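You operate a simulated robot arm through the tools that you are given. There is no shell and no other tool. Be economical: measure what you need, move in short steps, check, and stop when the job is done.

The job below is to be done with a simulated robot arm. You get a single attempt, and the scene is never put back.

TASK
Undo the four bolts and move the yellow cover to the black pad.

Only the result counts: the job must be done as asked and must still hold three seconds after the hand-in. Knocking over, shifting, dropping, spilling or breaking anything else fails it. Lids that push on must go on centred and level and be pressed home; caps that screw on are set level and turned clockwise until they are tight.

THE ROBOT
A 6-joint arm with a fingered hand, fixed in place. Base frame: the origin is at the foot of the arm, x ahead of it, y to its left, z up. Lengths are in mm, angles in rad, forces in N, time in s.
With the tool pointing down near the work surface it reaches from about 140 to 780 mm from the base axis. Its first joint turns from -2.897 to 2.897 rad. Payload 4 kg.
Tool frame: the origin (TCP) lies between the finger pads and is the grasp point; the fingertips stand 26 mm ahead of it; z points along the fingers, y is the line along which they close. The gripper opens to 132 mm. The gripper's body begins 73 mm behind the TCP. The gripper is a hand of 5 fingers: y runs from the thumb to the fingers, the wrist lies at [0, 0, -239] in the tool frame, and closing takes about 1.5 s.
Orientation is that of the tool frame in the base frame, as [roll, pitch, yaw] about the fixed x, y, z axes, in that order (R = Rz(yaw) Ry(pitch) Rx(roll)). With the fingers straight down and closing along the base's y, the tool's x points along the base's -x, its y along +y and its z along -z.

THE INTERFACE
- The arm moves only by the tool step_arm. Its argument "targets" is a list of rows, each a list of 2 entries, a list of its own where there are three numbers: the shift along the tool's x, y, z in units of 250 mm (1.0 is 250 mm), then the turn, a rotation vector about the tool's x, y, z in units of 90 degrees (1.0 is 90 degrees). In form: [[[dx, dy, dz], [ax, ay, az]], ...]. A call has 1 to 20 rows; each row is the pose to reach, as a shift and turn from the pose commanded when the call began, along the tool's axes at that moment. "claw" is the closure in counts, from 0 (fully open) to 255 (shut), set as the call begins (left out, the last holds). A call with a number of a shift or a turn outside -1 to 1 is refused whole. Each row takes 0.2 s and may step no farther than 50 mm and 0.15 rad from the row before; otherwise, or with a gripper value out of range, the whole call is refused. A pose out of reach is approached as far as the arm can. The call stops where the force on the tool passes 50 N (or 10 N more than at its start, if that is more) or the arm is blocked; 0.2 s more then pass. Each finger travels about 45 mm/s and halts on what it meets, pressing with about 32 N; the grip force reading is that of the motor and also rises with nothing between the fingers. The clock runs only during rows and for 0.2 s after the last one: add rows that repeat a pose to give the fingers time. It gives the time, the measured TCP pose, the force on the tool (base axes), the opening and the grip force at its end, in the units of the frame above (readings bear some noise), with the torque about the TCP (base axes, N m) and any sound that the robot's microphone picked up, and new pictures: "views" is both (left out), scene, wrist or none.
- Cameras (640 x 400 px; columns grow to the right, rows downward): "scene" is fixed at [36.5, -657.6, 1718.5]; the picture's right is [0.83, -0.56, 0.00], its down [-0.28, -0.41, -0.87] and it looks along [0.49, 0.72, -0.50] (base axes); focal length 369 px, centre (320, 200). "wrist" rides on the gripper at [84, 2, -97] in the tool frame; the picture's right is [-0.02, 1.00, 0.00], its down [-0.75, -0.02, -0.66] and it looks along [-0.66, -0.01, 0.75] (tool axes); focal length 270 px, centre (320, 200). There is no depth. A picture from a camera that has moved, and an enlarged one, comes with that camera's place and axes in the base frame and with its lens. The place of the scene camera against the robot may be out by one fixed shift of up to 18 mm in any direction.
- finger_targets(finger1, finger2, finger3, finger4, thumb_bend): sets how far each is bent, from 0 (flat) to 1 (curled in); at 0.3 the hand is open as for a grip, at 0.7 the pads meet at the TCP. One left out holds its place. A second passes; each finger stops where it meets its share of the squeeze, and holds until it gets a number again. A gripper value or a shape takes the hand back. It gives what a move gives, with no picture; readings hold the bend of each and the force on the fingers (four entries, about 0 where the hand has none), thumb and palm.
- preshape(shape): the hand has 5 fingers and takes this shape, open, in about a second: jaw (thumb against the fingers, like two jaws); tri (thumb and two fingers); tip (a fingertip pinch); poke (one finger out to press); point (the index stretched); flat (the hand flat); cup (the hand cupped); fist (a fist). The gripper value then closes the fingers along that shape, each until it touches; the sizes above hold for jaw. It gives what a move gives, with no picture.
- enlarge(camera, box): a new picture of the part [left, top, right, bottom] of that camera's present view, enlarged. It takes no simulated time.
- hand_in(): hands the job in; it is judged then, once.

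Go step by step. Nothing tells you positions but the pictures and the camera data: compare them with the known pose of the tool, close in by small moves and look again before you grip or let go. The budget is 120 turns and 200 pictures, counting those below and the enlarged ones. Unless the task says otherwise, let go and move clear before handing in.

The tools are called after "Emit:" by a JSON object that holds its "op" and its "data". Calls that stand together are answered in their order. step_arm: Moves the arm, as the interface text tells. Its arguments: {"type":"object","properties":{"targets":{"type":"array"},"claw":{"type":"number"},"views":{"type":"string","enum":["both","scene","wrist","none"]}},"required":["targets"]} The other tools are called the same way: preshape (shape) gives the hand a shape; finger_targets (finger1, finger2, finger3, finger4, thumb_bend) moves the fingers one by one; enlarge (camera, box) takes an enlarged picture of a part of a camera's view; hand_in () hands the job in.

At the start:

```text
t: 0.0
position: [410.4, 319.3, 1236.5]
tool_rot: [-3.141, -0.001, 3.141]
ft_force: [-0.3, -0.4, -0.8]
ft_torque: [0.0, -0.01, 0.01]
gripper_width: 131.6
gripper_force: 0.0
shape: jaw
bend: [0.3, 0.3, 0.3, 0.3, 0.3]
finger forces: [0.0, 0.1, 0.0, 0.1, 0.1, 0.0]
```

scene: 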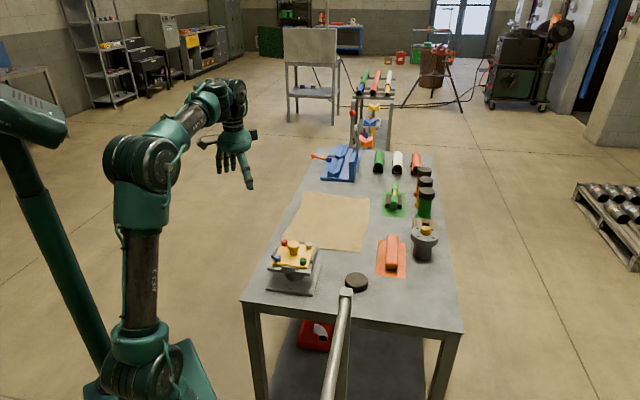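
wrist: 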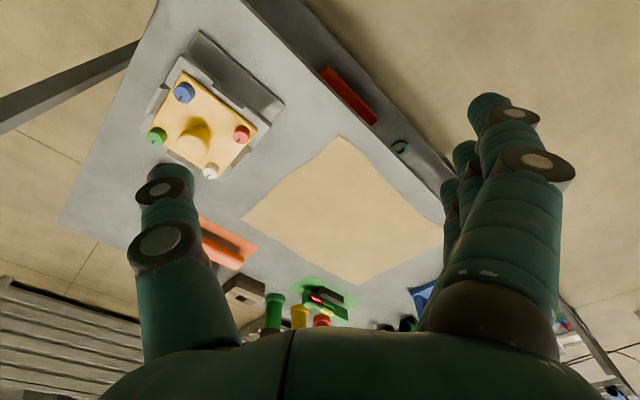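

I see a table with a yellow cover carrying four coloured bolts near its front corner. I'll enlarge the views to find the black pad and the details.

Emit:
{"op": "enlarge", "data": {"camera": "scene", "box": [240, 220, 400, 320]}}

Emit:
{"op": "enlarge", "data": {"camera": "wrist", "box": [100, 20, 300, 200]}}

Emit:
{"op": "enlarge", "data": {"camera": "scene", "box": [280, 130, 460, 290]}}

```text
4.00 times, centred on (320, 270) of scene
camera zoom: at [36.5, -657.6, 1718.5], right [0.83, -0.56, 0.0], down [-0.28, -0.41, -0.87], along [0.49, 0.72, -0.5], focal length 1478 px, centre (320, -80)
```

zoom: 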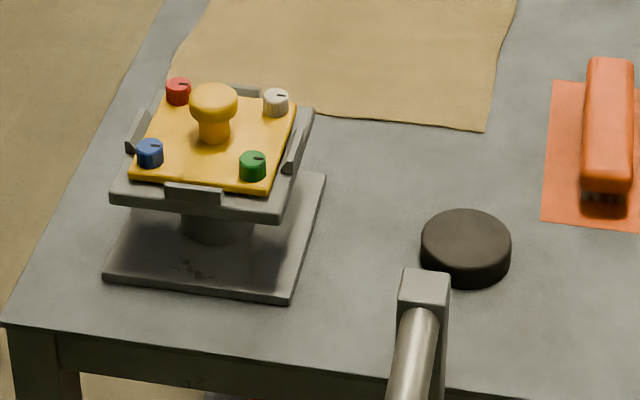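

```text
2.22 times, centred on (200, 110) of wrist
camera zoom: at [325.4, 319.8, 1333.1], right [0.02, 1.0, 0.0], down [0.75, -0.02, 0.66], along [0.66, -0.01, -0.75], focal length 601 px, centre (587, 400)
```

zoom: 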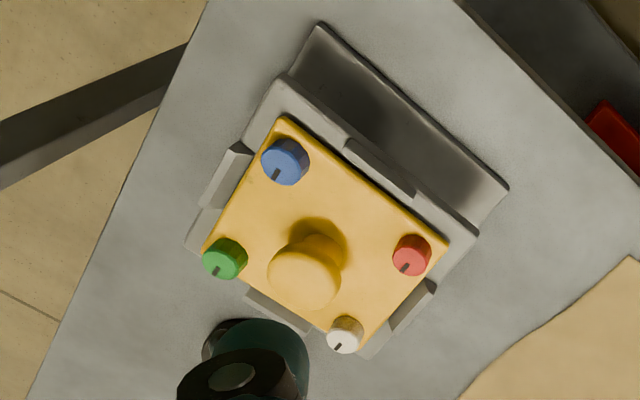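

```text
2.50 times, centred on (370, 210) of scene
camera zoom: at [36.5, -657.6, 1718.5], right [0.83, -0.56, 0.0], down [-0.28, -0.41, -0.87], along [0.49, 0.72, -0.5], focal length 924 px, centre (195, 175)
```

zoom: 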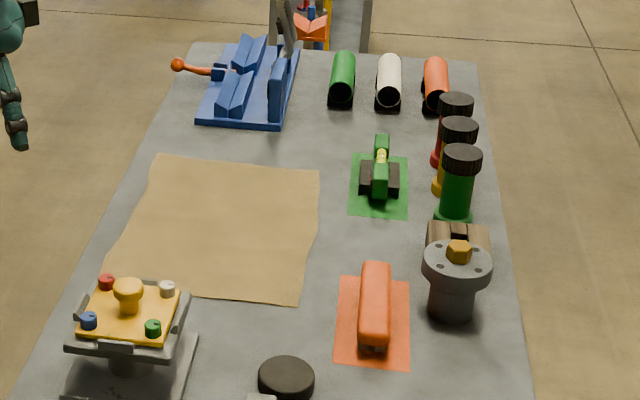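

The cover sits on a raised fixture near (494, 161, z≈1000). The round black thing near (650, 30) may be the pad, so I'll move the arm sideways to look at it.

Emit:
{"op": "step_arm", "data": {"targets": [[[0, -0.2, 0], [0, 0, 0]], [[0, -0.4, 0], [0, 0, 0]], [[0, -0.6, 0], [0, 0, 0]], [[0, -0.8, 0], [0, 0, 0]], [[0, -1.0, 0], [0, 0, 0]]]}}

```text
t: 1.2
position: [409.8, 69.7, 1236.1]
tool_rot: [3.141, 0.001, -3.141]
ft_force: [0.4, 0.0, 0.8]
ft_torque: [0.04, 0.0, 0.04]
gripper_width: 132.2
gripper_force: 0.0
shape: jaw
bend: [0.3, 0.3, 0.3, 0.3, 0.3]
finger forces: [0.0, 0.0, 0.1, 0.1, 0.2, 0.1]
camera wrist: at [325.8, 70.6, 1333.6], right [0.02, 1.0, 0.0], down [0.75, -0.02, 0.66], along [0.66, -0.01, -0.75], focal length 270 px, centre (320, 200)
```

scene: 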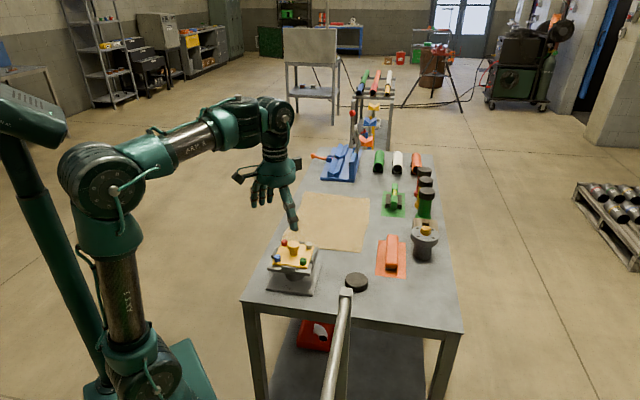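
wrist: 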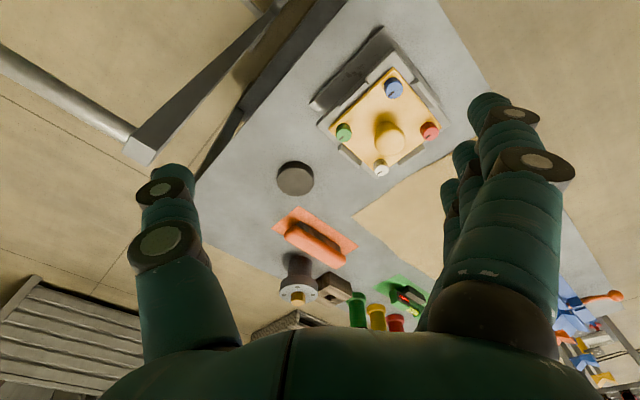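

The round black pad is free-standing at about (648, 20). Next I take a closer look at the cover.

Emit:
{"op": "step_arm", "data": {"targets": [[[0.05, 0.09, 0.08], [0, 0, 0]], [[0.1, 0.18, 0.16], [0, 0, 0]], [[0.15, 0.27, 0.24], [0, 0, 0]], [[0.21, 0.366, 0.332], [0, 0, 0]]]}}

Emit:
{"op": "enlarge", "data": {"camera": "wrist", "box": [220, 110, 420, 250]}}

```text
t: 2.2
position: [358.9, 159.4, 1152.5]
tool_rot: [3.14, 0.001, 3.141]
ft_force: [-0.5, -0.6, -0.4]
ft_torque: [0.01, 0.0, 0.01]
gripper_width: 132.1
gripper_force: 0.1
shape: jaw
bend: [0.3, 0.3, 0.3, 0.3, 0.3]
finger forces: [0.0, 0.0, 0.1, 0.0, 0.0, 0.0]
camera wrist: at [274.5, 162.2, 1250.1], right [0.02, 1.0, 0.0], down [0.75, -0.02, 0.66], along [0.66, -0.01, -0.75], focal length 270 px, centre (320, 200)
```

scene: 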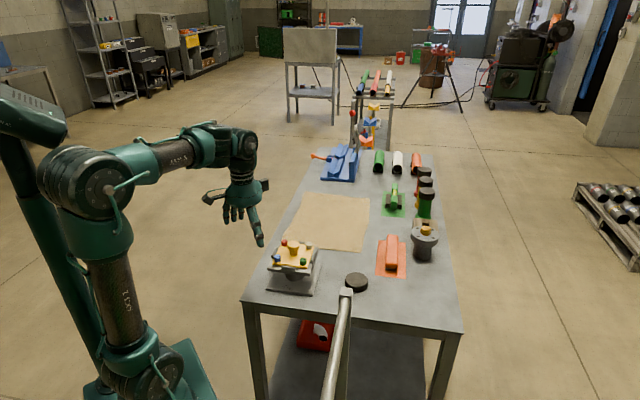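
wrist: 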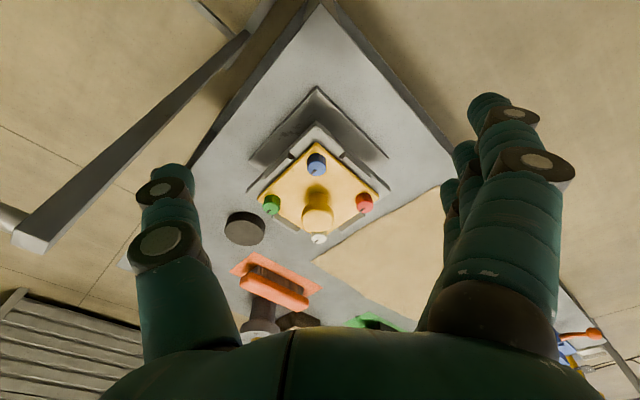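

```text
2.86 times, centred on (320, 180) of wrist
camera zoom: at [274.5, 162.2, 1250.1], right [0.02, 1.0, 0.0], down [0.75, -0.02, 0.66], along [0.66, -0.01, -0.75], focal length 772 px, centre (320, 257)
```

zoom: 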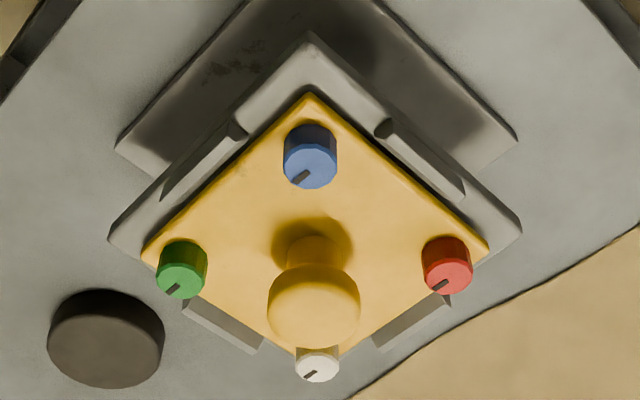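

Bolts are about 20 mm wide with tops at z≈1013: blue (438,157), green (495,101), red (496,212), white (552,156), with the knob at (497,156). I'll try the fingertip pinch shape and see what it looks like.

Emit:
{"op": "preshape", "data": {"shape": "tip"}}

Emit:
{"op": "enlarge", "data": {"camera": "wrist", "box": [0, 0, 640, 400]}}

Emit:
{"op": "enlarge", "data": {"camera": "scene", "box": [190, 160, 340, 300]}}

```text
t: 3.1
position: [358.9, 161.8, 1151.6]
tool_rot: [3.141, 0.0, -3.141]
ft_force: [-0.4, 0.4, -0.1]
ft_torque: [-0.02, 0.0, -0.02]
gripper_width: 131.8
gripper_force: 0.2
shape: tip
bend: [0.0, 0.3, 0.3, 0.0, 0.3]
finger forces: [0.1, 0.0, 0.0, 0.1, 0.0, 0.0]
```

```text
1.00 times, centred on (320, 200) of wrist (not enlarged: the box is as wide or as high as the picture)
camera zoom: at [274.9, 161.8, 1250.5], right [0.02, 1.0, 0.0], down [0.75, -0.02, 0.66], along [0.66, -0.01, -0.75], focal length 270 px, centre (320, 200)
```

zoom: 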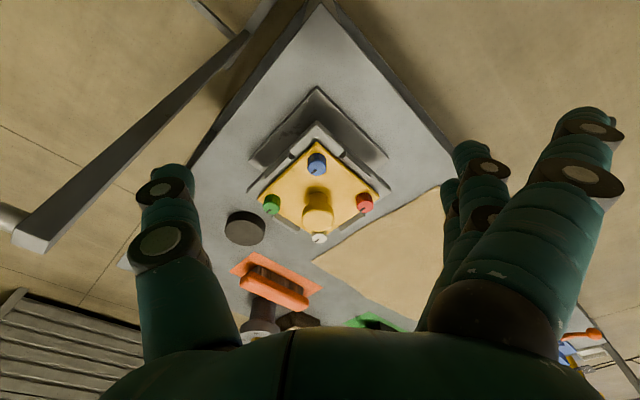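

```text
2.86 times, centred on (265, 230) of scene
camera zoom: at [36.5, -657.6, 1718.5], right [0.83, -0.56, 0.0], down [-0.28, -0.41, -0.87], along [0.49, 0.72, -0.5], focal length 1056 px, centre (477, 114)
```

zoom: 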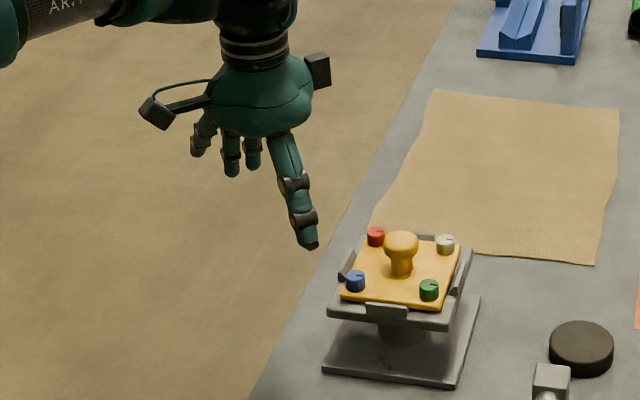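

The tip shape straightens the outer fingers and works with the middle two and the thumb. I'll close it in the air to see how it pinches.

Emit:
{"op": "step_arm", "data": {"targets": [[[0, 0, 0], [0, 0, 0]], [[0, 0, 0], [0, 0, 0]], [[0, 0, 0], [0, 0, 0]], [[0, 0, 0], [0, 0, 0]], [[0, 0, 0], [0, 0, 0]], [[0, 0, 0], [0, 0, 0]], [[0, 0, 0], [0, 0, 0]]], "claw": 200, "views": "wrist"}}

Emit:
{"op": "enlarge", "data": {"camera": "scene", "box": [200, 160, 300, 260]}}

```text
t: 4.7
position: [358.2, 159.4, 1152.5]
tool_rot: [-3.141, -0.002, 3.141]
ft_force: [0.2, -0.5, -1.1]
ft_torque: [-0.02, -0.02, -0.03]
gripper_width: 29.2
gripper_force: 0.1
shape: tip
bend: [0.0, 0.73, 0.73, 0.0, 0.7]
finger forces: [0.0, 0.0, 0.0, 0.0, 0.0, 0.0]
camera wrist: at [274.8, 161.9, 1250.4], right [0.02, 1.0, 0.0], down [0.75, -0.02, 0.66], along [0.66, -0.01, -0.75], focal length 270 px, centre (320, 200)
```

wrist: 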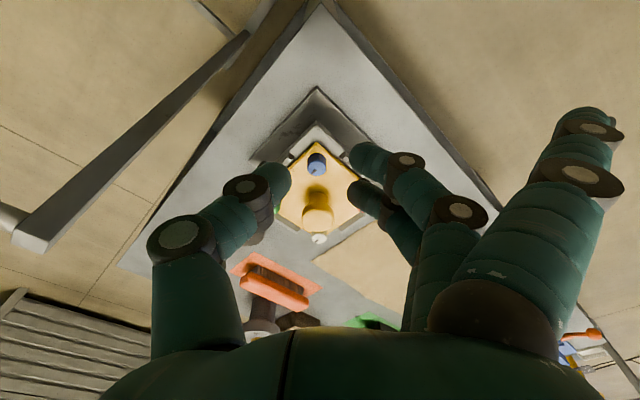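

```text
4.00 times, centred on (250, 210) of scene
camera zoom: at [36.5, -657.6, 1718.5], right [0.83, -0.56, 0.0], down [-0.28, -0.41, -0.87], along [0.49, 0.72, -0.5], focal length 1478 px, centre (600, 160)
```

zoom: 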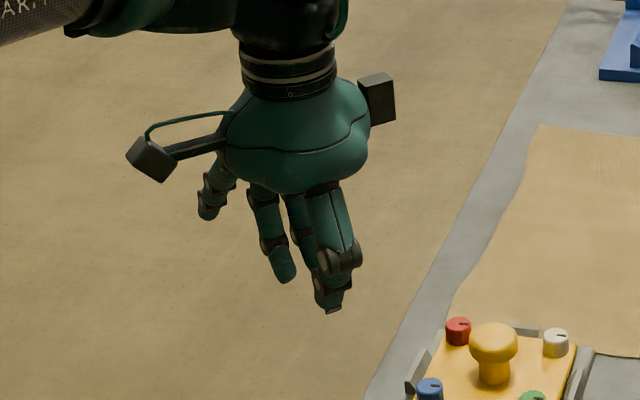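

The pinch closes cleanly. Now I open it partly and move above the blue bolt to check alignment.

Emit:
{"op": "step_arm", "data": {"targets": [[[-0.08, -0.004, 0.08], [0, 0, 0]], [[-0.16, -0.008, 0.16], [0, 0, 0]], [[-0.24, -0.012, 0.24], [0, 0, 0]], [[-0.32, -0.015, 0.32], [0, 0, 0]], [[-0.32, -0.015, 0.32], [0, 0, 0]]], "claw": 150}}

Emit:
{"op": "enlarge", "data": {"camera": "wrist", "box": [220, 100, 420, 240]}}

Emit:
{"op": "enlarge", "data": {"camera": "scene", "box": [230, 190, 350, 290]}}

```text
t: 5.9
position: [436.8, 156.1, 1073.0]
tool_rot: [-3.141, -0.001, 3.14]
ft_force: [0.0, -0.1, -0.2]
ft_torque: [-0.02, -0.02, -0.03]
gripper_width: 53.6
gripper_force: 0.0
shape: tip
bend: [0.0, 0.73, 0.73, 0.0, 0.7]
finger forces: [0.0, 0.0, 0.1, 0.0, 0.0, 0.1]
camera wrist: at [352.5, 157.3, 1170.3], right [0.02, 1.0, 0.0], down [0.75, -0.02, 0.66], along [0.66, -0.01, -0.75], focal length 270 px, centre (320, 200)
```

scene: 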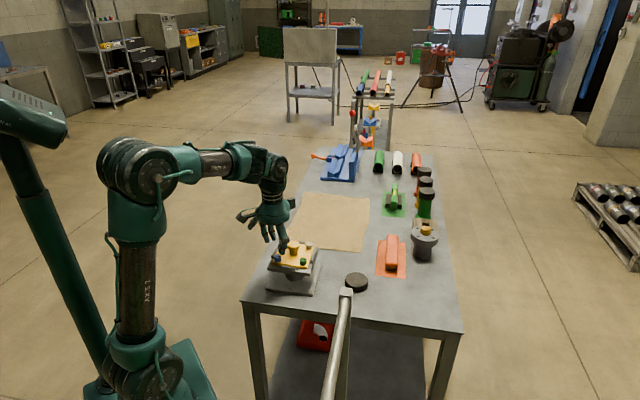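
wrist: 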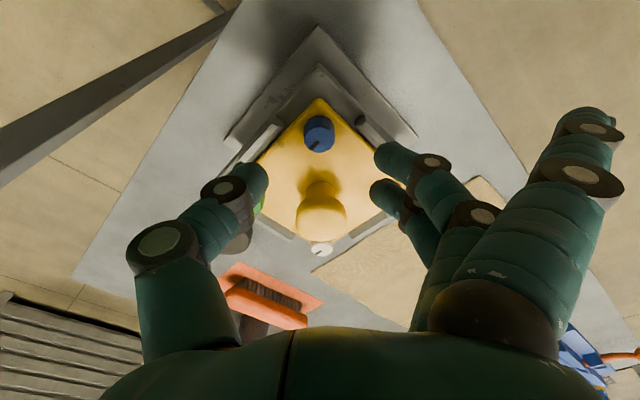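

```text
2.86 times, centred on (320, 170) of wrist
camera zoom: at [352.5, 157.3, 1170.3], right [0.02, 1.0, 0.0], down [0.75, -0.02, 0.66], along [0.66, -0.01, -0.75], focal length 772 px, centre (320, 286)
```

zoom: 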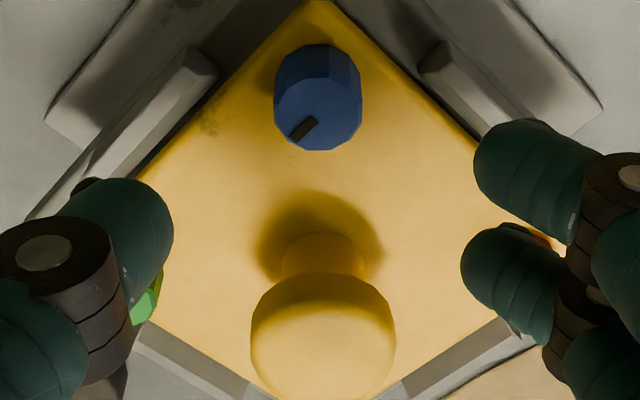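

```text
4.00 times, centred on (290, 240) of scene
camera zoom: at [36.5, -657.6, 1718.5], right [0.83, -0.56, 0.0], down [-0.28, -0.41, -0.87], along [0.49, 0.72, -0.5], focal length 1478 px, centre (440, 40)
```

zoom: 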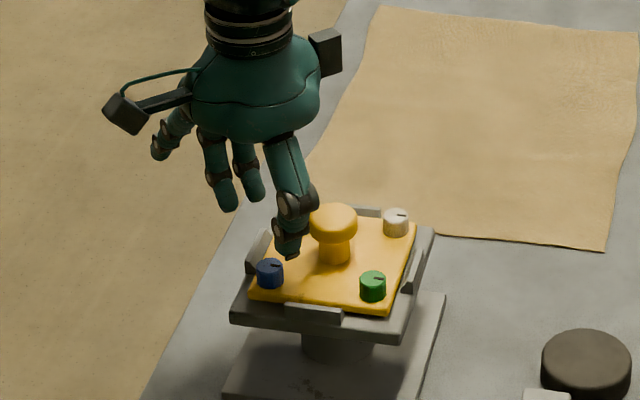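

The alignment puts blue at about (441,156). I'll turn the hand 30° clockwise, narrow it slightly and go down around the bolt.

Emit:
{"op": "step_arm", "data": {"targets": [[[-0.012, -0.003, 0], [0, 0, 0.085]], [[-0.012, -0.003, 0], [0, 0, 0.17]], [[-0.012, -0.003, 0], [0, 0, 0.25]], [[-0.012, -0.003, 0], [0, 0, 0.333]], [[-0.012, -0.003, 0.06], [0, 0, 0.333]], [[-0.012, -0.003, 0.12], [0, 0, 0.333]], [[-0.012, -0.003, 0.17], [0, 0, 0.333]]], "claw": 160, "views": "wrist"}}

Emit:
{"op": "enlarge", "data": {"camera": "wrist", "box": [220, 80, 420, 220]}}

Emit:
{"op": "enlarge", "data": {"camera": "scene", "box": [250, 210, 330, 280]}}

```text
t: 7.5
position: [439.9, 156.1, 1030.4]
tool_rot: [-3.141, 0.001, 2.619]
ft_force: [0.6, -0.2, 0.3]
ft_torque: [0.02, 0.0, -0.03]
gripper_width: 50.1
gripper_force: 0.0
shape: tip
bend: [0.0, 0.73, 0.73, 0.0, 0.7]
finger forces: [0.0, 0.0, 0.0, 0.0, 0.1, 0.0]
camera wrist: at [368.2, 199.0, 1127.3], right [0.52, 0.86, 0.0], down [0.64, -0.39, 0.66], along [0.56, -0.34, -0.75], focal length 270 px, centre (320, 200)
```

wrist: 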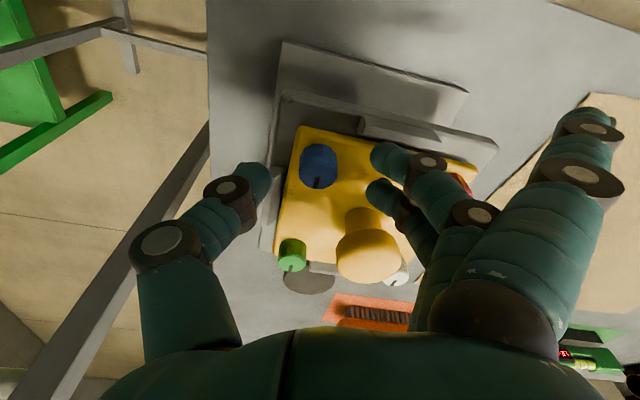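

```text
2.86 times, centred on (320, 150) of wrist
camera zoom: at [368.2, 199.0, 1127.3], right [0.52, 0.86, 0.0], down [0.64, -0.39, 0.66], along [0.56, -0.34, -0.75], focal length 772 px, centre (320, 343)
```

zoom: 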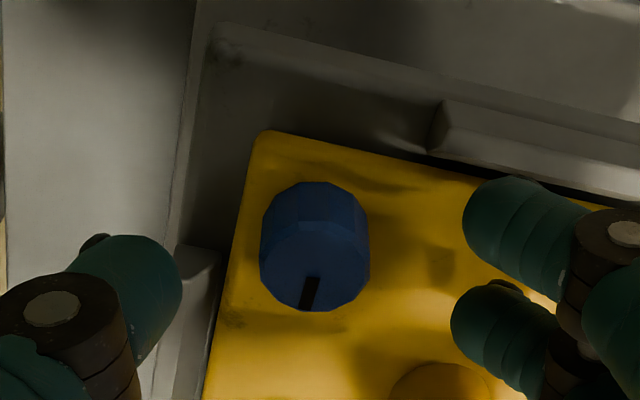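

```text
5.71 times, centred on (290, 245) of scene
camera zoom: at [36.5, -657.6, 1718.5], right [0.83, -0.56, 0.0], down [-0.28, -0.41, -0.87], along [0.49, 0.72, -0.5], focal length 2111 px, centre (491, -57)
```

zoom: 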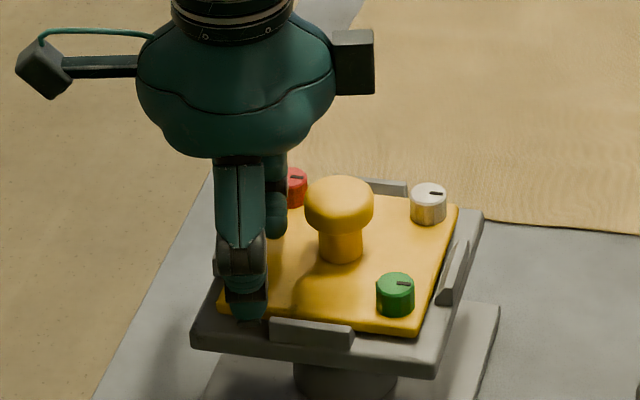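

The bolt is centred between thumb and fingers. I lower another 5 mm and pinch.

Emit:
{"op": "step_arm", "data": {"targets": [[[0, 0, 0.02], [0, 0, 0]], [[0, 0, 0.02], [0, 0, 0]]], "claw": 160, "views": "none"}}

Emit:
{"op": "step_arm", "data": {"targets": [[[0, 0, 0], [0, 0, 0]], [[0, 0, 0], [0, 0, 0]], [[0, 0, 0], [0, 0, 0]], [[0, 0, 0], [0, 0, 0]], [[0, 0, 0], [0, 0, 0]]], "claw": 255, "views": "wrist"}}

Emit:
{"op": "enlarge", "data": {"camera": "wrist", "box": [220, 80, 420, 220]}}

```text
t: 8.1
position: [441.2, 155.7, 1024.5]
tool_rot: [3.141, 0.0, 2.62]
ft_force: [0.4, 0.9, 3.9]
ft_torque: [0.13, -0.03, -0.01]
gripper_width: 50.0
gripper_force: 0.0
shape: tip
bend: [0.0, 0.74, 0.73, 0.0, 0.7]
finger forces: [0.1, 3.9, 0.1, 0.0, 0.0, 0.0]
```

```text
t: 9.3
position: [440.1, 156.0, 1024.2]
tool_rot: [-3.141, 0.0, 2.619]
ft_force: [-1.3, -12.1, 1.6]
ft_torque: [-0.23, 0.0, 0.02]
gripper_width: 10.3
gripper_force: 32.0
shape: tip
bend: [0.24, 0.76, 0.67, 0.19, 0.7]
finger forces: [0.0, 5.9, 15.8, 0.5, 34.7, 0.0]
camera wrist: at [368.1, 198.3, 1122.1], right [0.52, 0.86, 0.0], down [0.64, -0.39, 0.66], along [0.56, -0.34, -0.75], focal length 270 px, centre (320, 200)
```

wrist: 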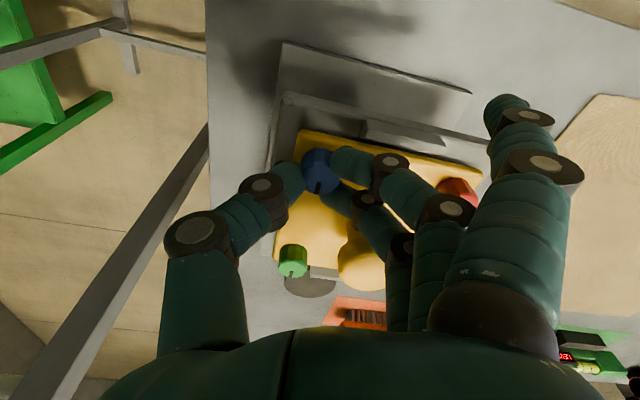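

```text
2.86 times, centred on (320, 150) of wrist
camera zoom: at [368.1, 198.3, 1122.1], right [0.52, 0.86, 0.0], down [0.64, -0.39, 0.66], along [0.56, -0.34, -0.75], focal length 772 px, centre (320, 343)
```

zoom: 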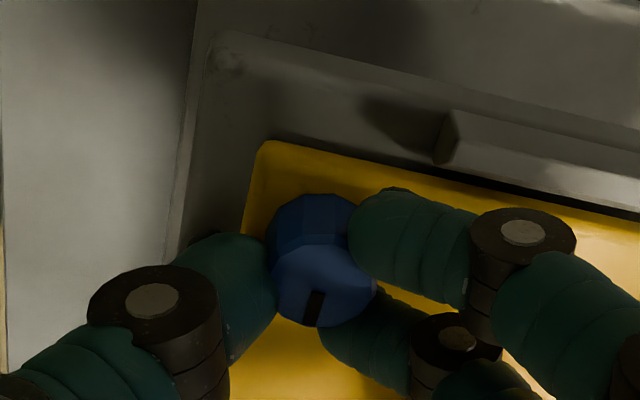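

Grip is firm on the bolt. Now I turn counterclockwise by about 45° first to feel the response.

Emit:
{"op": "step_arm", "data": {"targets": [[[0, 0, 0], [0, 0, -0.09]], [[0, 0, 0], [0, 0, -0.18]], [[0, 0, 0], [0, 0, -0.27]], [[0, 0, 0], [0, 0, -0.36]], [[0, 0, 0], [0, 0, -0.45]], [[0, 0, 0], [0, 0, -0.54]]], "views": "wrist"}}

Emit:
{"op": "enlarge", "data": {"camera": "wrist", "box": [220, 80, 420, 220]}}

```text
t: 10.7
position: [440.8, 155.5, 1026.0]
tool_rot: [3.14, 0.002, -2.813]
ft_force: [3.4, 0.5, 5.0]
ft_torque: [0.06, -0.11, -0.06]
gripper_width: 9.8
gripper_force: 32.2
shape: tip
bend: [0.26, 0.76, 0.65, 0.26, 0.7]
finger forces: [0.0, 8.8, 20.4, 0.0, 31.6, 0.1]
camera wrist: at [360.4, 129.4, 1123.0], right [-0.3, 0.95, 0.0], down [0.72, 0.23, 0.66], along [0.63, 0.2, -0.75], focal length 270 px, centre (320, 200)
```

wrist: 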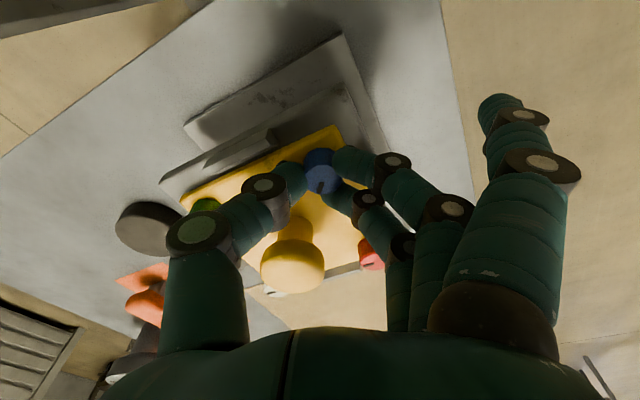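

```text
2.86 times, centred on (320, 150) of wrist
camera zoom: at [360.4, 129.4, 1123.0], right [-0.3, 0.95, 0.0], down [0.72, 0.23, 0.66], along [0.63, 0.2, -0.75], focal length 772 px, centre (320, 343)
```

zoom: 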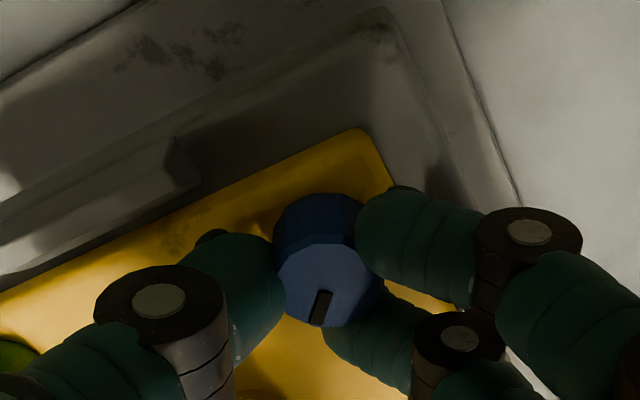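

The bolt turns with the hand and seems to rise. I continue turning while following it up slightly.

Emit:
{"op": "step_arm", "data": {"targets": [[[0, 0, -0.001], [0, 0, -0.09]], [[0, 0, -0.002], [0, 0, -0.18]], [[0, 0, -0.003], [0, 0, -0.27]], [[0, 0, -0.004], [0, 0, -0.36]], [[0, 0, -0.005], [0, 0, -0.45]], [[0, 0, -0.006], [0, 0, -0.54]]], "views": "wrist"}}

Emit:
{"op": "enlarge", "data": {"camera": "wrist", "box": [220, 80, 420, 220]}}

```text
t: 12.1
position: [440.3, 155.8, 1027.9]
tool_rot: [-3.14, 0.001, -1.97]
ft_force: [-0.8, 7.2, 17.7]
ft_torque: [1.35, -1.44, -2.19]
gripper_width: 9.0
gripper_force: 32.1
shape: tip
bend: [0.26, 0.76, 0.65, 0.26, 0.7]
finger forces: [0.0, 5.4, 55.9, 0.1, 99.8, 0.1]
camera wrist: at [405.7, 77.8, 1124.8], right [-0.91, 0.41, 0.0], down [0.31, 0.69, 0.66], along [0.27, 0.6, -0.75], focal length 270 px, centre (320, 200)
```

wrist: 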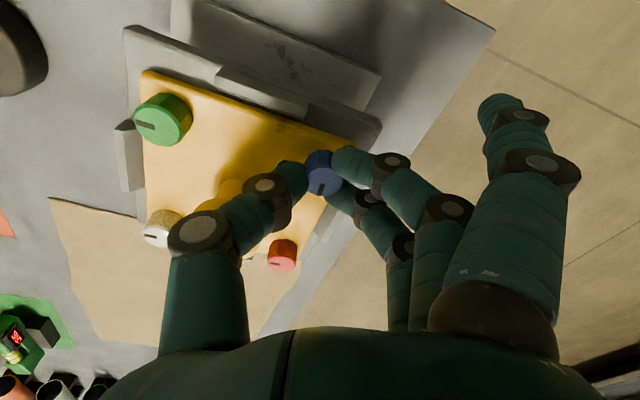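

```text
2.86 times, centred on (320, 150) of wrist
camera zoom: at [405.7, 77.8, 1124.8], right [-0.91, 0.41, 0.0], down [0.31, 0.69, 0.66], along [0.27, 0.6, -0.75], focal length 772 px, centre (320, 343)
```

zoom: 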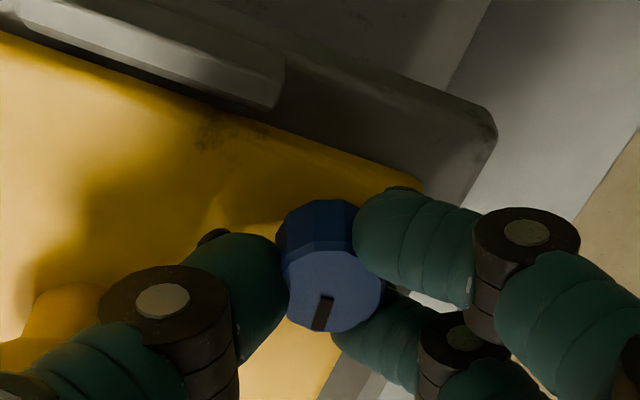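

The thumb is loading up, probably against the cover knob. I release, back up, rotate clockwise, and take a look.

Emit:
{"op": "step_arm", "data": {"targets": [[[0, 0, -0.002], [0, 0, 0]], [[0, 0, -0.002], [0, 0, 0]], [[0, 0, -0.04], [0, 0, 0]], [[0, 0, -0.12], [0, 0, 0]]], "claw": 180, "views": "wrist"}}

Emit:
{"op": "enlarge", "data": {"camera": "wrist", "box": [220, 80, 420, 220]}}

Emit:
{"op": "enlarge", "data": {"camera": "scene", "box": [250, 210, 330, 280]}}

```text
t: 13.1
position: [438.9, 155.5, 1056.2]
tool_rot: [-3.141, 0.0, -1.968]
ft_force: [-1.1, -0.6, 0.4]
ft_torque: [0.01, -0.02, -0.03]
gripper_width: 38.3
gripper_force: 0.0
shape: tip
bend: [0.0, 0.74, 0.73, 0.0, 0.7]
finger forces: [0.0, 0.1, 0.0, 0.0, 0.0, 0.0]
camera wrist: at [405.1, 77.9, 1154.5], right [-0.91, 0.41, 0.0], down [0.31, 0.69, 0.66], along [0.27, 0.6, -0.75], focal length 270 px, centre (320, 200)
```

wrist: 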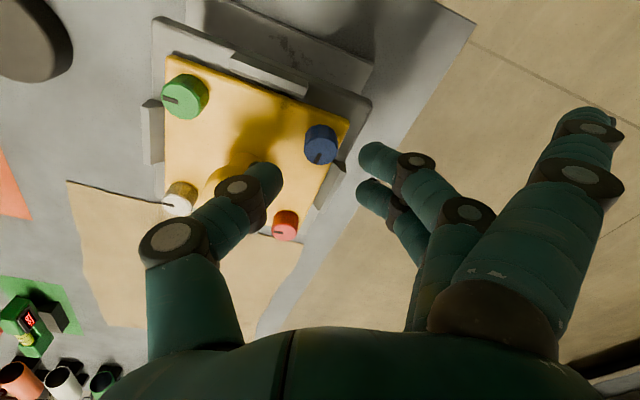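

```text
2.86 times, centred on (320, 150) of wrist
camera zoom: at [405.1, 77.9, 1154.5], right [-0.91, 0.41, 0.0], down [0.31, 0.69, 0.66], along [0.27, 0.6, -0.75], focal length 772 px, centre (320, 343)
```

zoom: 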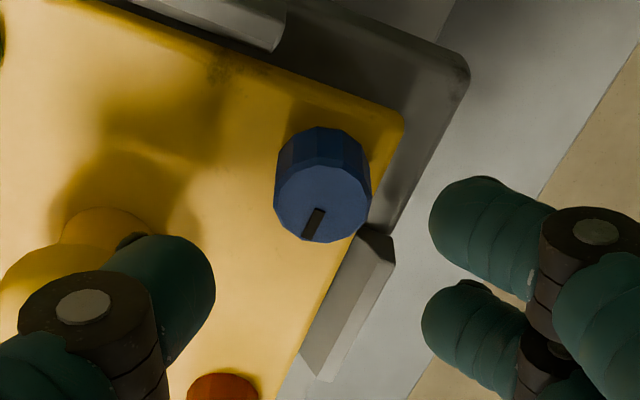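

```text
5.71 times, centred on (290, 245) of scene
camera zoom: at [36.5, -657.6, 1718.5], right [0.83, -0.56, 0.0], down [-0.28, -0.41, -0.87], along [0.49, 0.72, -0.5], focal length 2111 px, centre (491, -57)
```

zoom: 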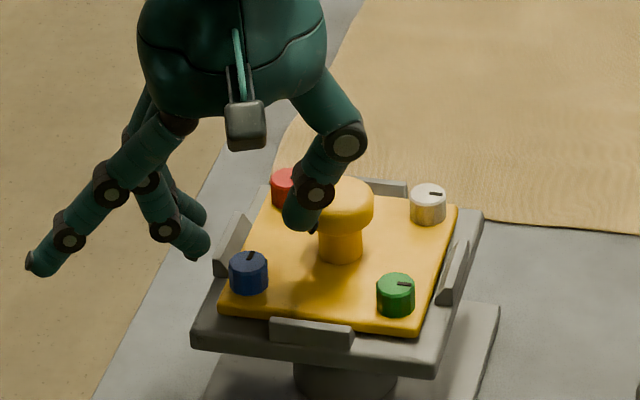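

Blue turned about 97°, and the mark confirms it. I rotate back clockwise, go down again, then re-grip and take a second stroke.

Emit:
{"op": "step_arm", "data": {"targets": [[[0, 0, 0], [0, 0, 0.09]], [[0, 0, 0], [0, 0, 0.18]], [[0, 0, 0], [0, 0, 0.27]], [[0, 0, 0], [0, 0, 0.36]], [[0, 0, 0], [0, 0, 0.45]], [[0, 0, 0], [0, 0, 0.54]], [[0, 0, 0], [0, 0, 0.63]], [[0, 0, 0], [0, 0, 0.72]], [[0, 0, 0], [0, 0, 0.81]], [[0, 0, 0], [0, 0, 0.9]], [[0, 0, 0], [0, 0, 0.99]], [[0, 0, 0.06], [0, 0, 0.99]], [[0, 0, 0.12], [0, 0, 0.99]], [[0, 0, 0.124], [0, 0, 0.99]]], "claw": 175, "views": "none"}}

Emit:
{"op": "step_arm", "data": {"targets": [[[0, 0, 0], [0, 0, 0]], [[0, 0, 0], [0, 0, 0]], [[0, 0, 0], [0, 0, 0]], [[0, 0, 0], [0, 0, 0]], [[0, 0, 0], [0, 0, 0]], [[0, 0, 0], [0, 0, -0.09]], [[0, 0, -0.001], [0, 0, -0.18]], [[0, 0, -0.002], [0, 0, -0.27]], [[0, 0, -0.003], [0, 0, -0.36]], [[0, 0, -0.004], [0, 0, -0.45]], [[0, 0, -0.005], [0, 0, -0.54]], [[0, 0, -0.006], [0, 0, -0.63]], [[0, 0, -0.006], [0, 0, -0.72]], [[0, 0, -0.006], [0, 0, -0.8]]], "claw": 255, "views": "wrist"}}

Emit:
{"op": "enlarge", "data": {"camera": "wrist", "box": [220, 80, 420, 220]}}

```text
t: 16.1
position: [441.2, 155.5, 1026.8]
tool_rot: [3.14, 0.001, 2.76]
ft_force: [-0.4, 0.1, -0.1]
ft_torque: [0.01, -0.01, 0.0]
gripper_width: 40.9
gripper_force: 0.1
shape: tip
bend: [0.0, 0.74, 0.73, 0.0, 0.7]
finger forces: [0.1, 0.0, 0.0, 0.1, 0.0, 0.0]
```

```text
t: 19.1
position: [438.8, 155.4, 1026.7]
tool_rot: [3.141, -0.001, -2.263]
ft_force: [-2.0, 10.0, 5.2]
ft_torque: [0.24, 0.13, -0.06]
gripper_width: 9.9
gripper_force: 32.3
shape: tip
bend: [0.26, 0.71, 0.7, 0.26, 0.7]
finger forces: [0.0, 17.9, 22.1, 0.0, 25.8, 0.0]
camera wrist: at [384.9, 91.7, 1124.5], right [-0.76, 0.65, 0.0], down [0.49, 0.57, 0.66], along [0.43, 0.5, -0.75], focal length 270 px, centre (320, 200)
```

wrist: 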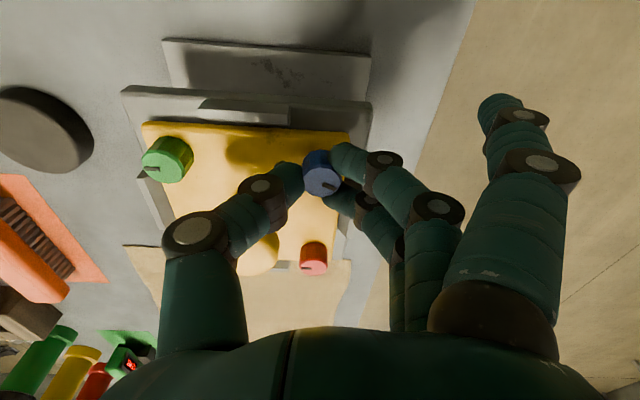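

```text
2.86 times, centred on (320, 150) of wrist
camera zoom: at [384.9, 91.7, 1124.5], right [-0.76, 0.65, 0.0], down [0.49, 0.57, 0.66], along [0.43, 0.5, -0.75], focal length 772 px, centre (320, 343)
```

zoom: 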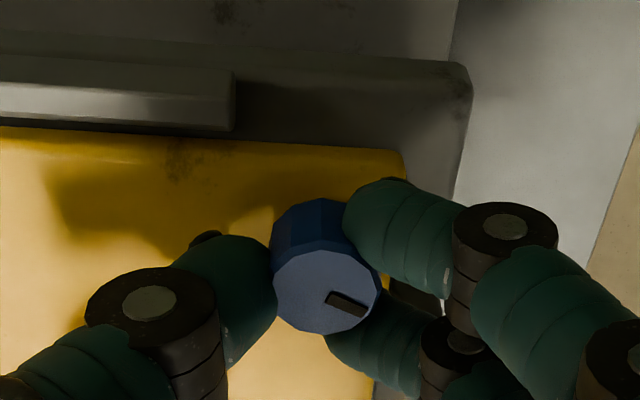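

Total turn is now about 168°. I try a small lift to feel whether the bolt is free.

Emit:
{"op": "step_arm", "data": {"targets": [[[0, 0, -0.006], [0, 0, 0]], [[0, 0, -0.012], [0, 0, 0]]], "views": "none"}}

```text
t: 19.7
position: [439.7, 154.7, 1028.8]
tool_rot: [3.141, -0.003, -2.266]
ft_force: [3.6, 12.1, -4.9]
ft_torque: [0.29, 0.04, 0.01]
gripper_width: 9.5
gripper_force: 31.8
shape: tip
bend: [0.26, 0.71, 0.7, 0.26, 0.7]
finger forces: [0.0, 14.0, 21.5, 0.1, 25.3, 0.0]
```

It still holds a little, so I'll take another stroke: open, rotate back in place, and grip again.

Emit:
{"op": "step_arm", "data": {"targets": [[[0, 0, 0], [0, 0, 0]], [[0, 0, 0], [0, 0, 0]], [[0, 0, 0], [0, 0, 0]], [[0, 0, 0], [0, 0, 0.09]], [[0, 0, 0], [0, 0, 0.18]], [[0, 0, 0], [0, 0, 0.27]], [[0, 0, 0], [0, 0, 0.36]], [[0, 0, 0], [0, 0, 0.45]], [[0, 0, 0], [0, 0, 0.54]], [[0, 0, 0], [0, 0, 0.63]], [[0, 0, 0], [0, 0, 0.72]], [[0, 0, 0], [0, 0, 0.81]], [[0, 0, 0.004], [0, 0, 0.9]]], "claw": 178, "views": "none"}}

Emit:
{"op": "step_arm", "data": {"targets": [[[0, 0, 0], [0, 0, 0]], [[0, 0, 0], [0, 0, 0]], [[0, 0, 0], [0, 0, 0]], [[0, 0, 0], [0, 0, 0]], [[0, 0, 0], [0, 0, 0]], [[0, 0, 0], [0, 0, -0.09]], [[0, 0, -0.001], [0, 0, -0.18]], [[0, 0, -0.002], [0, 0, -0.27]], [[0, 0, -0.003], [0, 0, -0.36]], [[0, 0, -0.004], [0, 0, -0.45]], [[0, 0, -0.005], [0, 0, -0.54]], [[0, 0, -0.006], [0, 0, -0.63]], [[0, 0, -0.006], [0, 0, -0.72]], [[0, 0, -0.006], [0, 0, -0.81]], [[0, 0, -0.006], [0, 0, -0.9]]], "claw": 255, "views": "wrist"}}

Emit:
{"op": "enlarge", "data": {"camera": "wrist", "box": [220, 80, 420, 220]}}

```text
t: 22.5
position: [439.6, 154.9, 1028.9]
tool_rot: [3.141, -0.002, 2.6]
ft_force: [-0.4, 0.2, 0.0]
ft_torque: [-0.02, 0.03, -0.02]
gripper_width: 39.4
gripper_force: 0.1
shape: tip
bend: [0.0, 0.74, 0.74, 0.0, 0.7]
finger forces: [0.0, 0.1, 0.1, 0.0, 0.1, 0.0]
```

```text
t: 25.7
position: [441.1, 156.0, 1030.9]
tool_rot: [-3.14, 0.001, -2.263]
ft_force: [17.0, 15.7, -2.5]
ft_torque: [0.27, -0.11, -0.22]
gripper_width: 7.2
gripper_force: 32.4
shape: tip
bend: [0.26, 0.7, 0.71, 0.26, 0.7]
finger forces: [0.0, 15.3, 24.1, 0.0, 21.2, 0.1]
camera wrist: at [386.0, 91.6, 1128.1], right [-0.76, 0.65, 0.0], down [0.49, 0.57, 0.66], along [0.43, 0.5, -0.75], focal length 270 px, centre (320, 200)
```

wrist: 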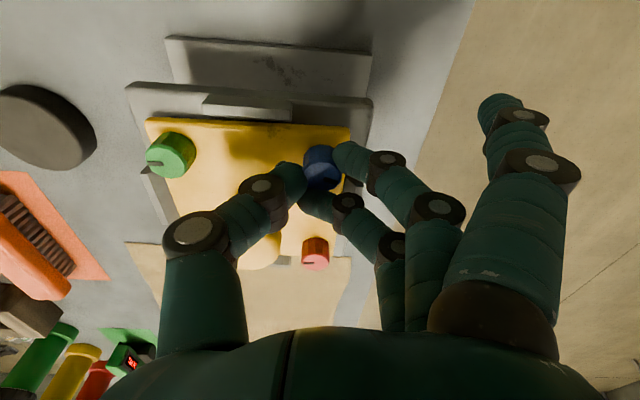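

```text
2.86 times, centred on (320, 150) of wrist
camera zoom: at [386.0, 91.6, 1128.1], right [-0.76, 0.65, 0.0], down [0.49, 0.57, 0.66], along [0.43, 0.5, -0.75], focal length 772 px, centre (320, 343)
```

zoom: 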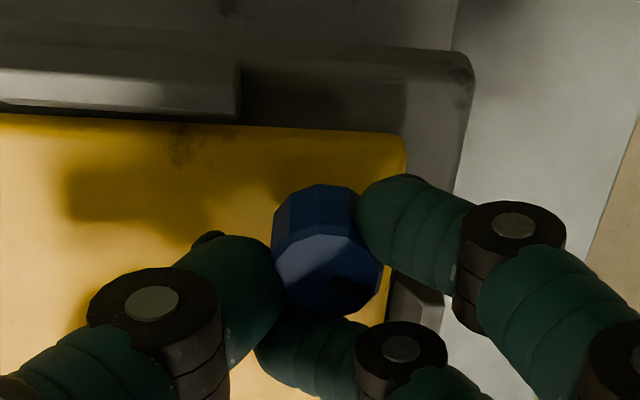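

The picture is ambiguous and the bolt may have slipped or come loose and tilted. I open carefully and look.

Emit:
{"op": "step_arm", "data": {"targets": [[[0, 0, 0], [0, 0, 0]], [[0, 0, 0], [0, 0, 0]], [[0, 0, 0], [0, 0, 0]]], "claw": 175, "views": "none"}}

Emit:
{"op": "enlarge", "data": {"camera": "wrist", "box": [220, 80, 420, 220]}}

Emit:
{"op": "enlarge", "data": {"camera": "scene", "box": [250, 210, 330, 280]}}

```text
t: 26.5
position: [439.4, 154.6, 1030.2]
tool_rot: [-3.141, -0.002, -2.267]
ft_force: [0.8, -0.4, 0.2]
ft_torque: [0.01, -0.02, 0.0]
gripper_width: 40.9
gripper_force: 0.0
shape: tip
bend: [0.0, 0.74, 0.74, 0.0, 0.7]
finger forces: [0.0, 0.0, 0.1, 0.0, 0.0, 0.0]
```

```text
2.86 times, centred on (320, 150) of wrist
camera zoom: at [385.0, 90.6, 1128.1], right [-0.75, 0.66, 0.0], down [0.5, 0.57, 0.66], along [0.43, 0.5, -0.75], focal length 772 px, centre (320, 343)
```

zoom: 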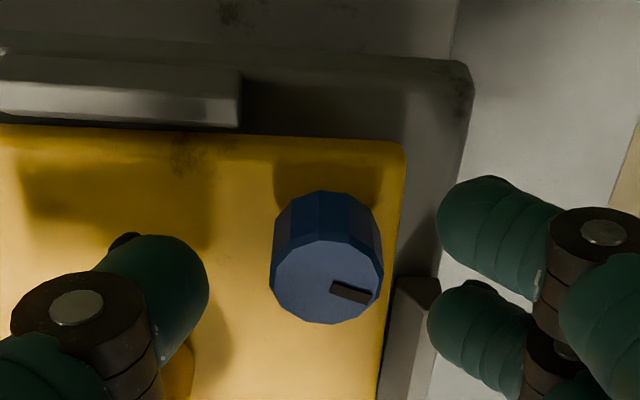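

```text
5.71 times, centred on (290, 245) of scene
camera zoom: at [36.5, -657.6, 1718.5], right [0.83, -0.56, 0.0], down [-0.28, -0.41, -0.87], along [0.49, 0.72, -0.5], focal length 2111 px, centre (491, -57)
```

zoom: 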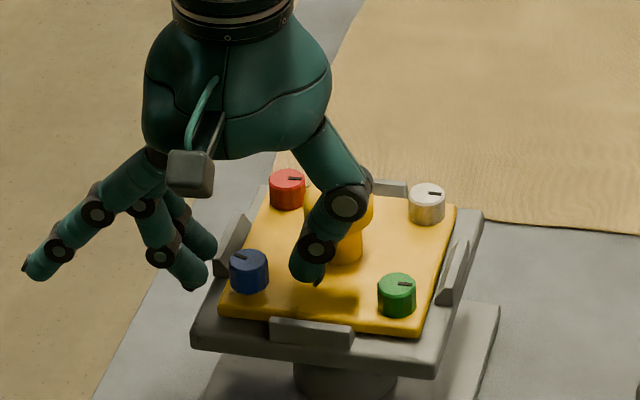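

Blue did not turn on the last stroke because the grip was too high and slipped. I'll grip about 5 mm lower and try again.

Emit:
{"op": "step_arm", "data": {"targets": [[[0, 0, 0], [0, 0, 0.09]], [[0, 0, 0], [0, 0, 0.18]], [[0, 0, 0], [0, 0, 0.27]], [[0, 0, 0], [0, 0, 0.36]], [[0, 0, 0], [0, 0, 0.45]], [[0, 0, 0], [0, 0, 0.54]], [[0, 0, 0], [0, 0, 0.63]], [[0, 0, 0], [0, 0, 0.72]], [[0, 0, 0], [0, 0, 0.81]], [[0, 0, 0.018], [0, 0, 0.9]], [[0, 0, 0.02], [0, 0, 0.9]]], "claw": 172, "views": "wrist"}}

Emit:
{"op": "enlarge", "data": {"camera": "wrist", "box": [220, 80, 420, 220]}}

Emit:
{"op": "step_arm", "data": {"targets": [[[0, 0, 0], [0, 0, 0]], [[0, 0, 0], [0, 0, 0]], [[0, 0, 0], [0, 0, 0]], [[0, 0, 0], [0, 0, 0]], [[0, 0, 0], [0, 0, 0]], [[0, 0, 0], [0, 0, -0.09]], [[0, 0, 0], [0, 0, -0.18]], [[0, 0, 0], [0, 0, -0.27]], [[0, 0, -0.001], [0, 0, -0.36]], [[0, 0, -0.002], [0, 0, -0.45]], [[0, 0, -0.003], [0, 0, -0.54]]], "claw": 255, "views": "wrist"}}

Emit:
{"op": "enlarge", "data": {"camera": "wrist", "box": [220, 80, 420, 220]}}

```text
t: 28.9
position: [441.1, 155.6, 1025.3]
tool_rot: [-3.141, -0.001, 2.599]
ft_force: [0.2, 0.2, -0.3]
ft_torque: [0.0, -0.02, 0.0]
gripper_width: 42.5
gripper_force: 0.0
shape: tip
bend: [0.0, 0.74, 0.74, 0.0, 0.7]
finger forces: [0.0, 0.1, 0.0, 0.0, 0.1, 0.0]
camera wrist: at [369.3, 200.2, 1122.7], right [0.53, 0.85, 0.0], down [0.64, -0.4, 0.66], along [0.56, -0.35, -0.75], focal length 270 px, centre (320, 200)
```

wrist: 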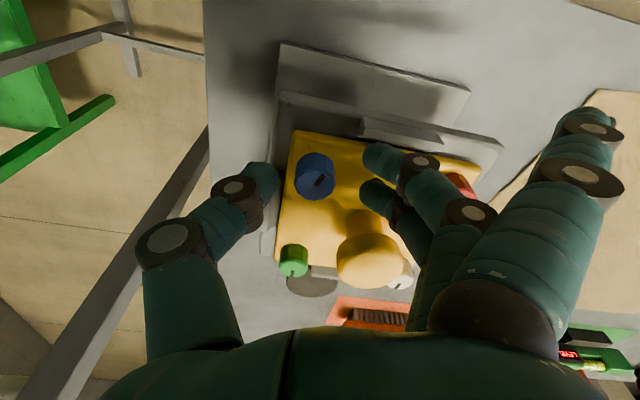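

```text
2.86 times, centred on (320, 150) of wrist
camera zoom: at [369.3, 200.2, 1122.7], right [0.53, 0.85, 0.0], down [0.64, -0.4, 0.66], along [0.56, -0.35, -0.75], focal length 772 px, centre (320, 343)
```

zoom: 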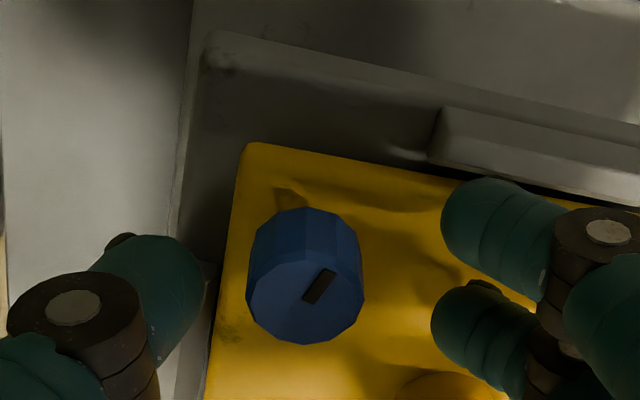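

```text
t: 31.3
position: [441.3, 155.7, 1025.9]
tool_rot: [3.141, 0.0, -2.831]
ft_force: [12.3, 3.4, -4.7]
ft_torque: [0.09, -0.1, -0.28]
gripper_width: 7.5
gripper_force: 32.0
shape: tip
bend: [0.26, 0.69, 0.69, 0.26, 0.7]
finger forces: [0.1, 15.8, 17.5, 0.1, 21.9, 0.0]
camera wrist: at [360.4, 130.9, 1123.6], right [-0.29, 0.96, 0.0], down [0.72, 0.22, 0.66], along [0.63, 0.19, -0.75], focal length 270 px, centre (320, 200)
```

wrist: 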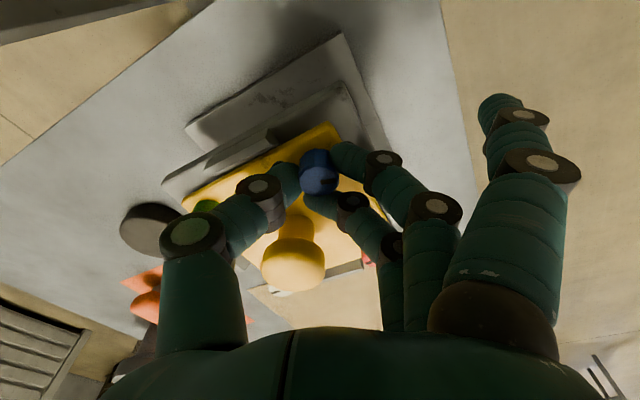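

```text
2.86 times, centred on (320, 150) of wrist
camera zoom: at [360.4, 130.9, 1123.6], right [-0.29, 0.96, 0.0], down [0.72, 0.22, 0.66], along [0.63, 0.19, -0.75], focal length 772 px, centre (320, 343)
```

zoom: 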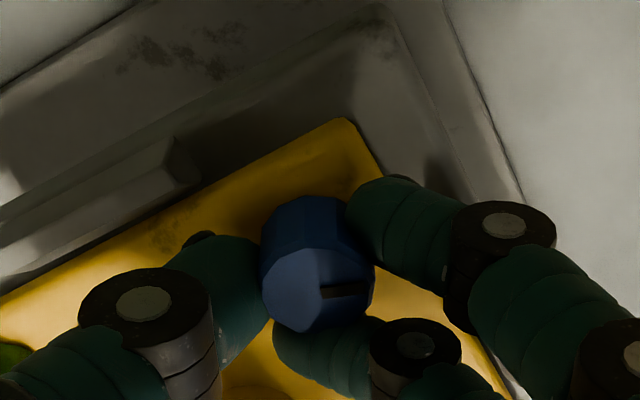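

The bolt isn't turning further, so it may have reached its free angle. I test by lifting 6 mm while holding it.

Emit:
{"op": "step_arm", "data": {"targets": [[[0, 0, -0.012], [0, 0, 0]], [[0, 0, -0.024], [0, 0, 0]], [[0, 0, -0.036], [0, 0, 0]]], "views": "wrist"}}

Emit:
{"op": "enlarge", "data": {"camera": "scene", "box": [250, 210, 330, 280]}}

Emit:
{"op": "enlarge", "data": {"camera": "wrist", "box": [220, 80, 420, 220]}}

```text
t: 32.1
position: [437.9, 155.3, 1037.1]
tool_rot: [3.141, -0.002, -2.833]
ft_force: [-7.7, -10.1, -0.6]
ft_torque: [-0.31, 0.01, -0.09]
gripper_width: 5.8
gripper_force: 31.6
shape: tip
bend: [0.26, 0.68, 0.72, 0.26, 0.7]
finger forces: [0.0, 15.1, 0.0, 0.0, 23.9, 0.0]
camera wrist: at [358.3, 130.6, 1134.4], right [-0.28, 0.96, 0.0], down [0.72, 0.21, 0.66], along [0.63, 0.19, -0.75], focal length 270 px, centre (320, 200)
```

wrist: 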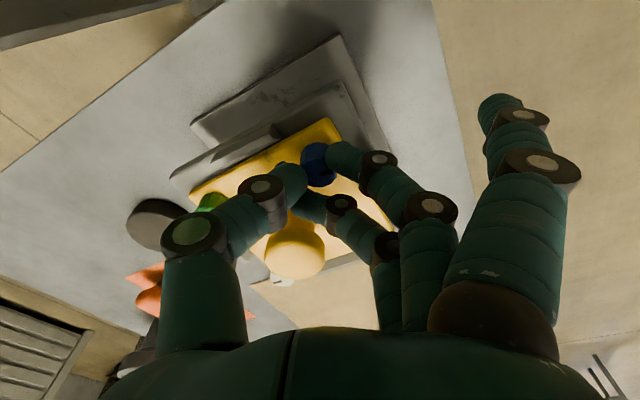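

```text
5.71 times, centred on (290, 245) of scene
camera zoom: at [36.5, -657.6, 1718.5], right [0.83, -0.56, 0.0], down [-0.28, -0.41, -0.87], along [0.49, 0.72, -0.5], focal length 2111 px, centre (491, -57)
```

zoom: 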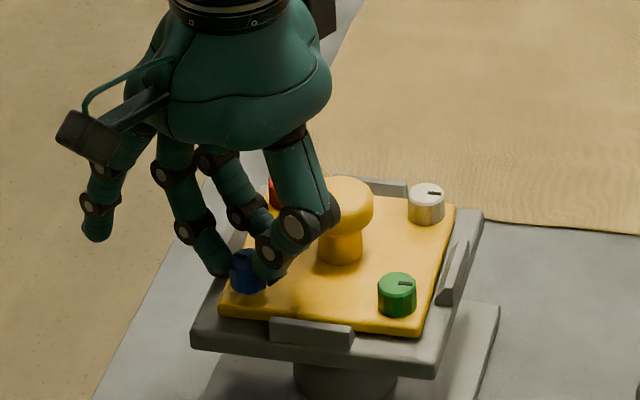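

```text
2.86 times, centred on (320, 150) of wrist
camera zoom: at [358.3, 130.6, 1134.4], right [-0.28, 0.96, 0.0], down [0.72, 0.21, 0.66], along [0.63, 0.19, -0.75], focal length 772 px, centre (320, 343)
```

zoom: 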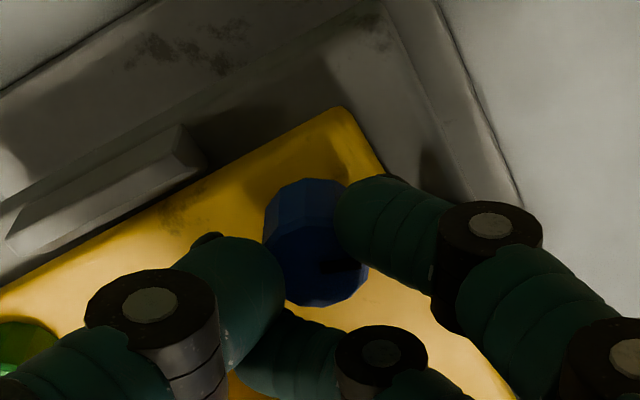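

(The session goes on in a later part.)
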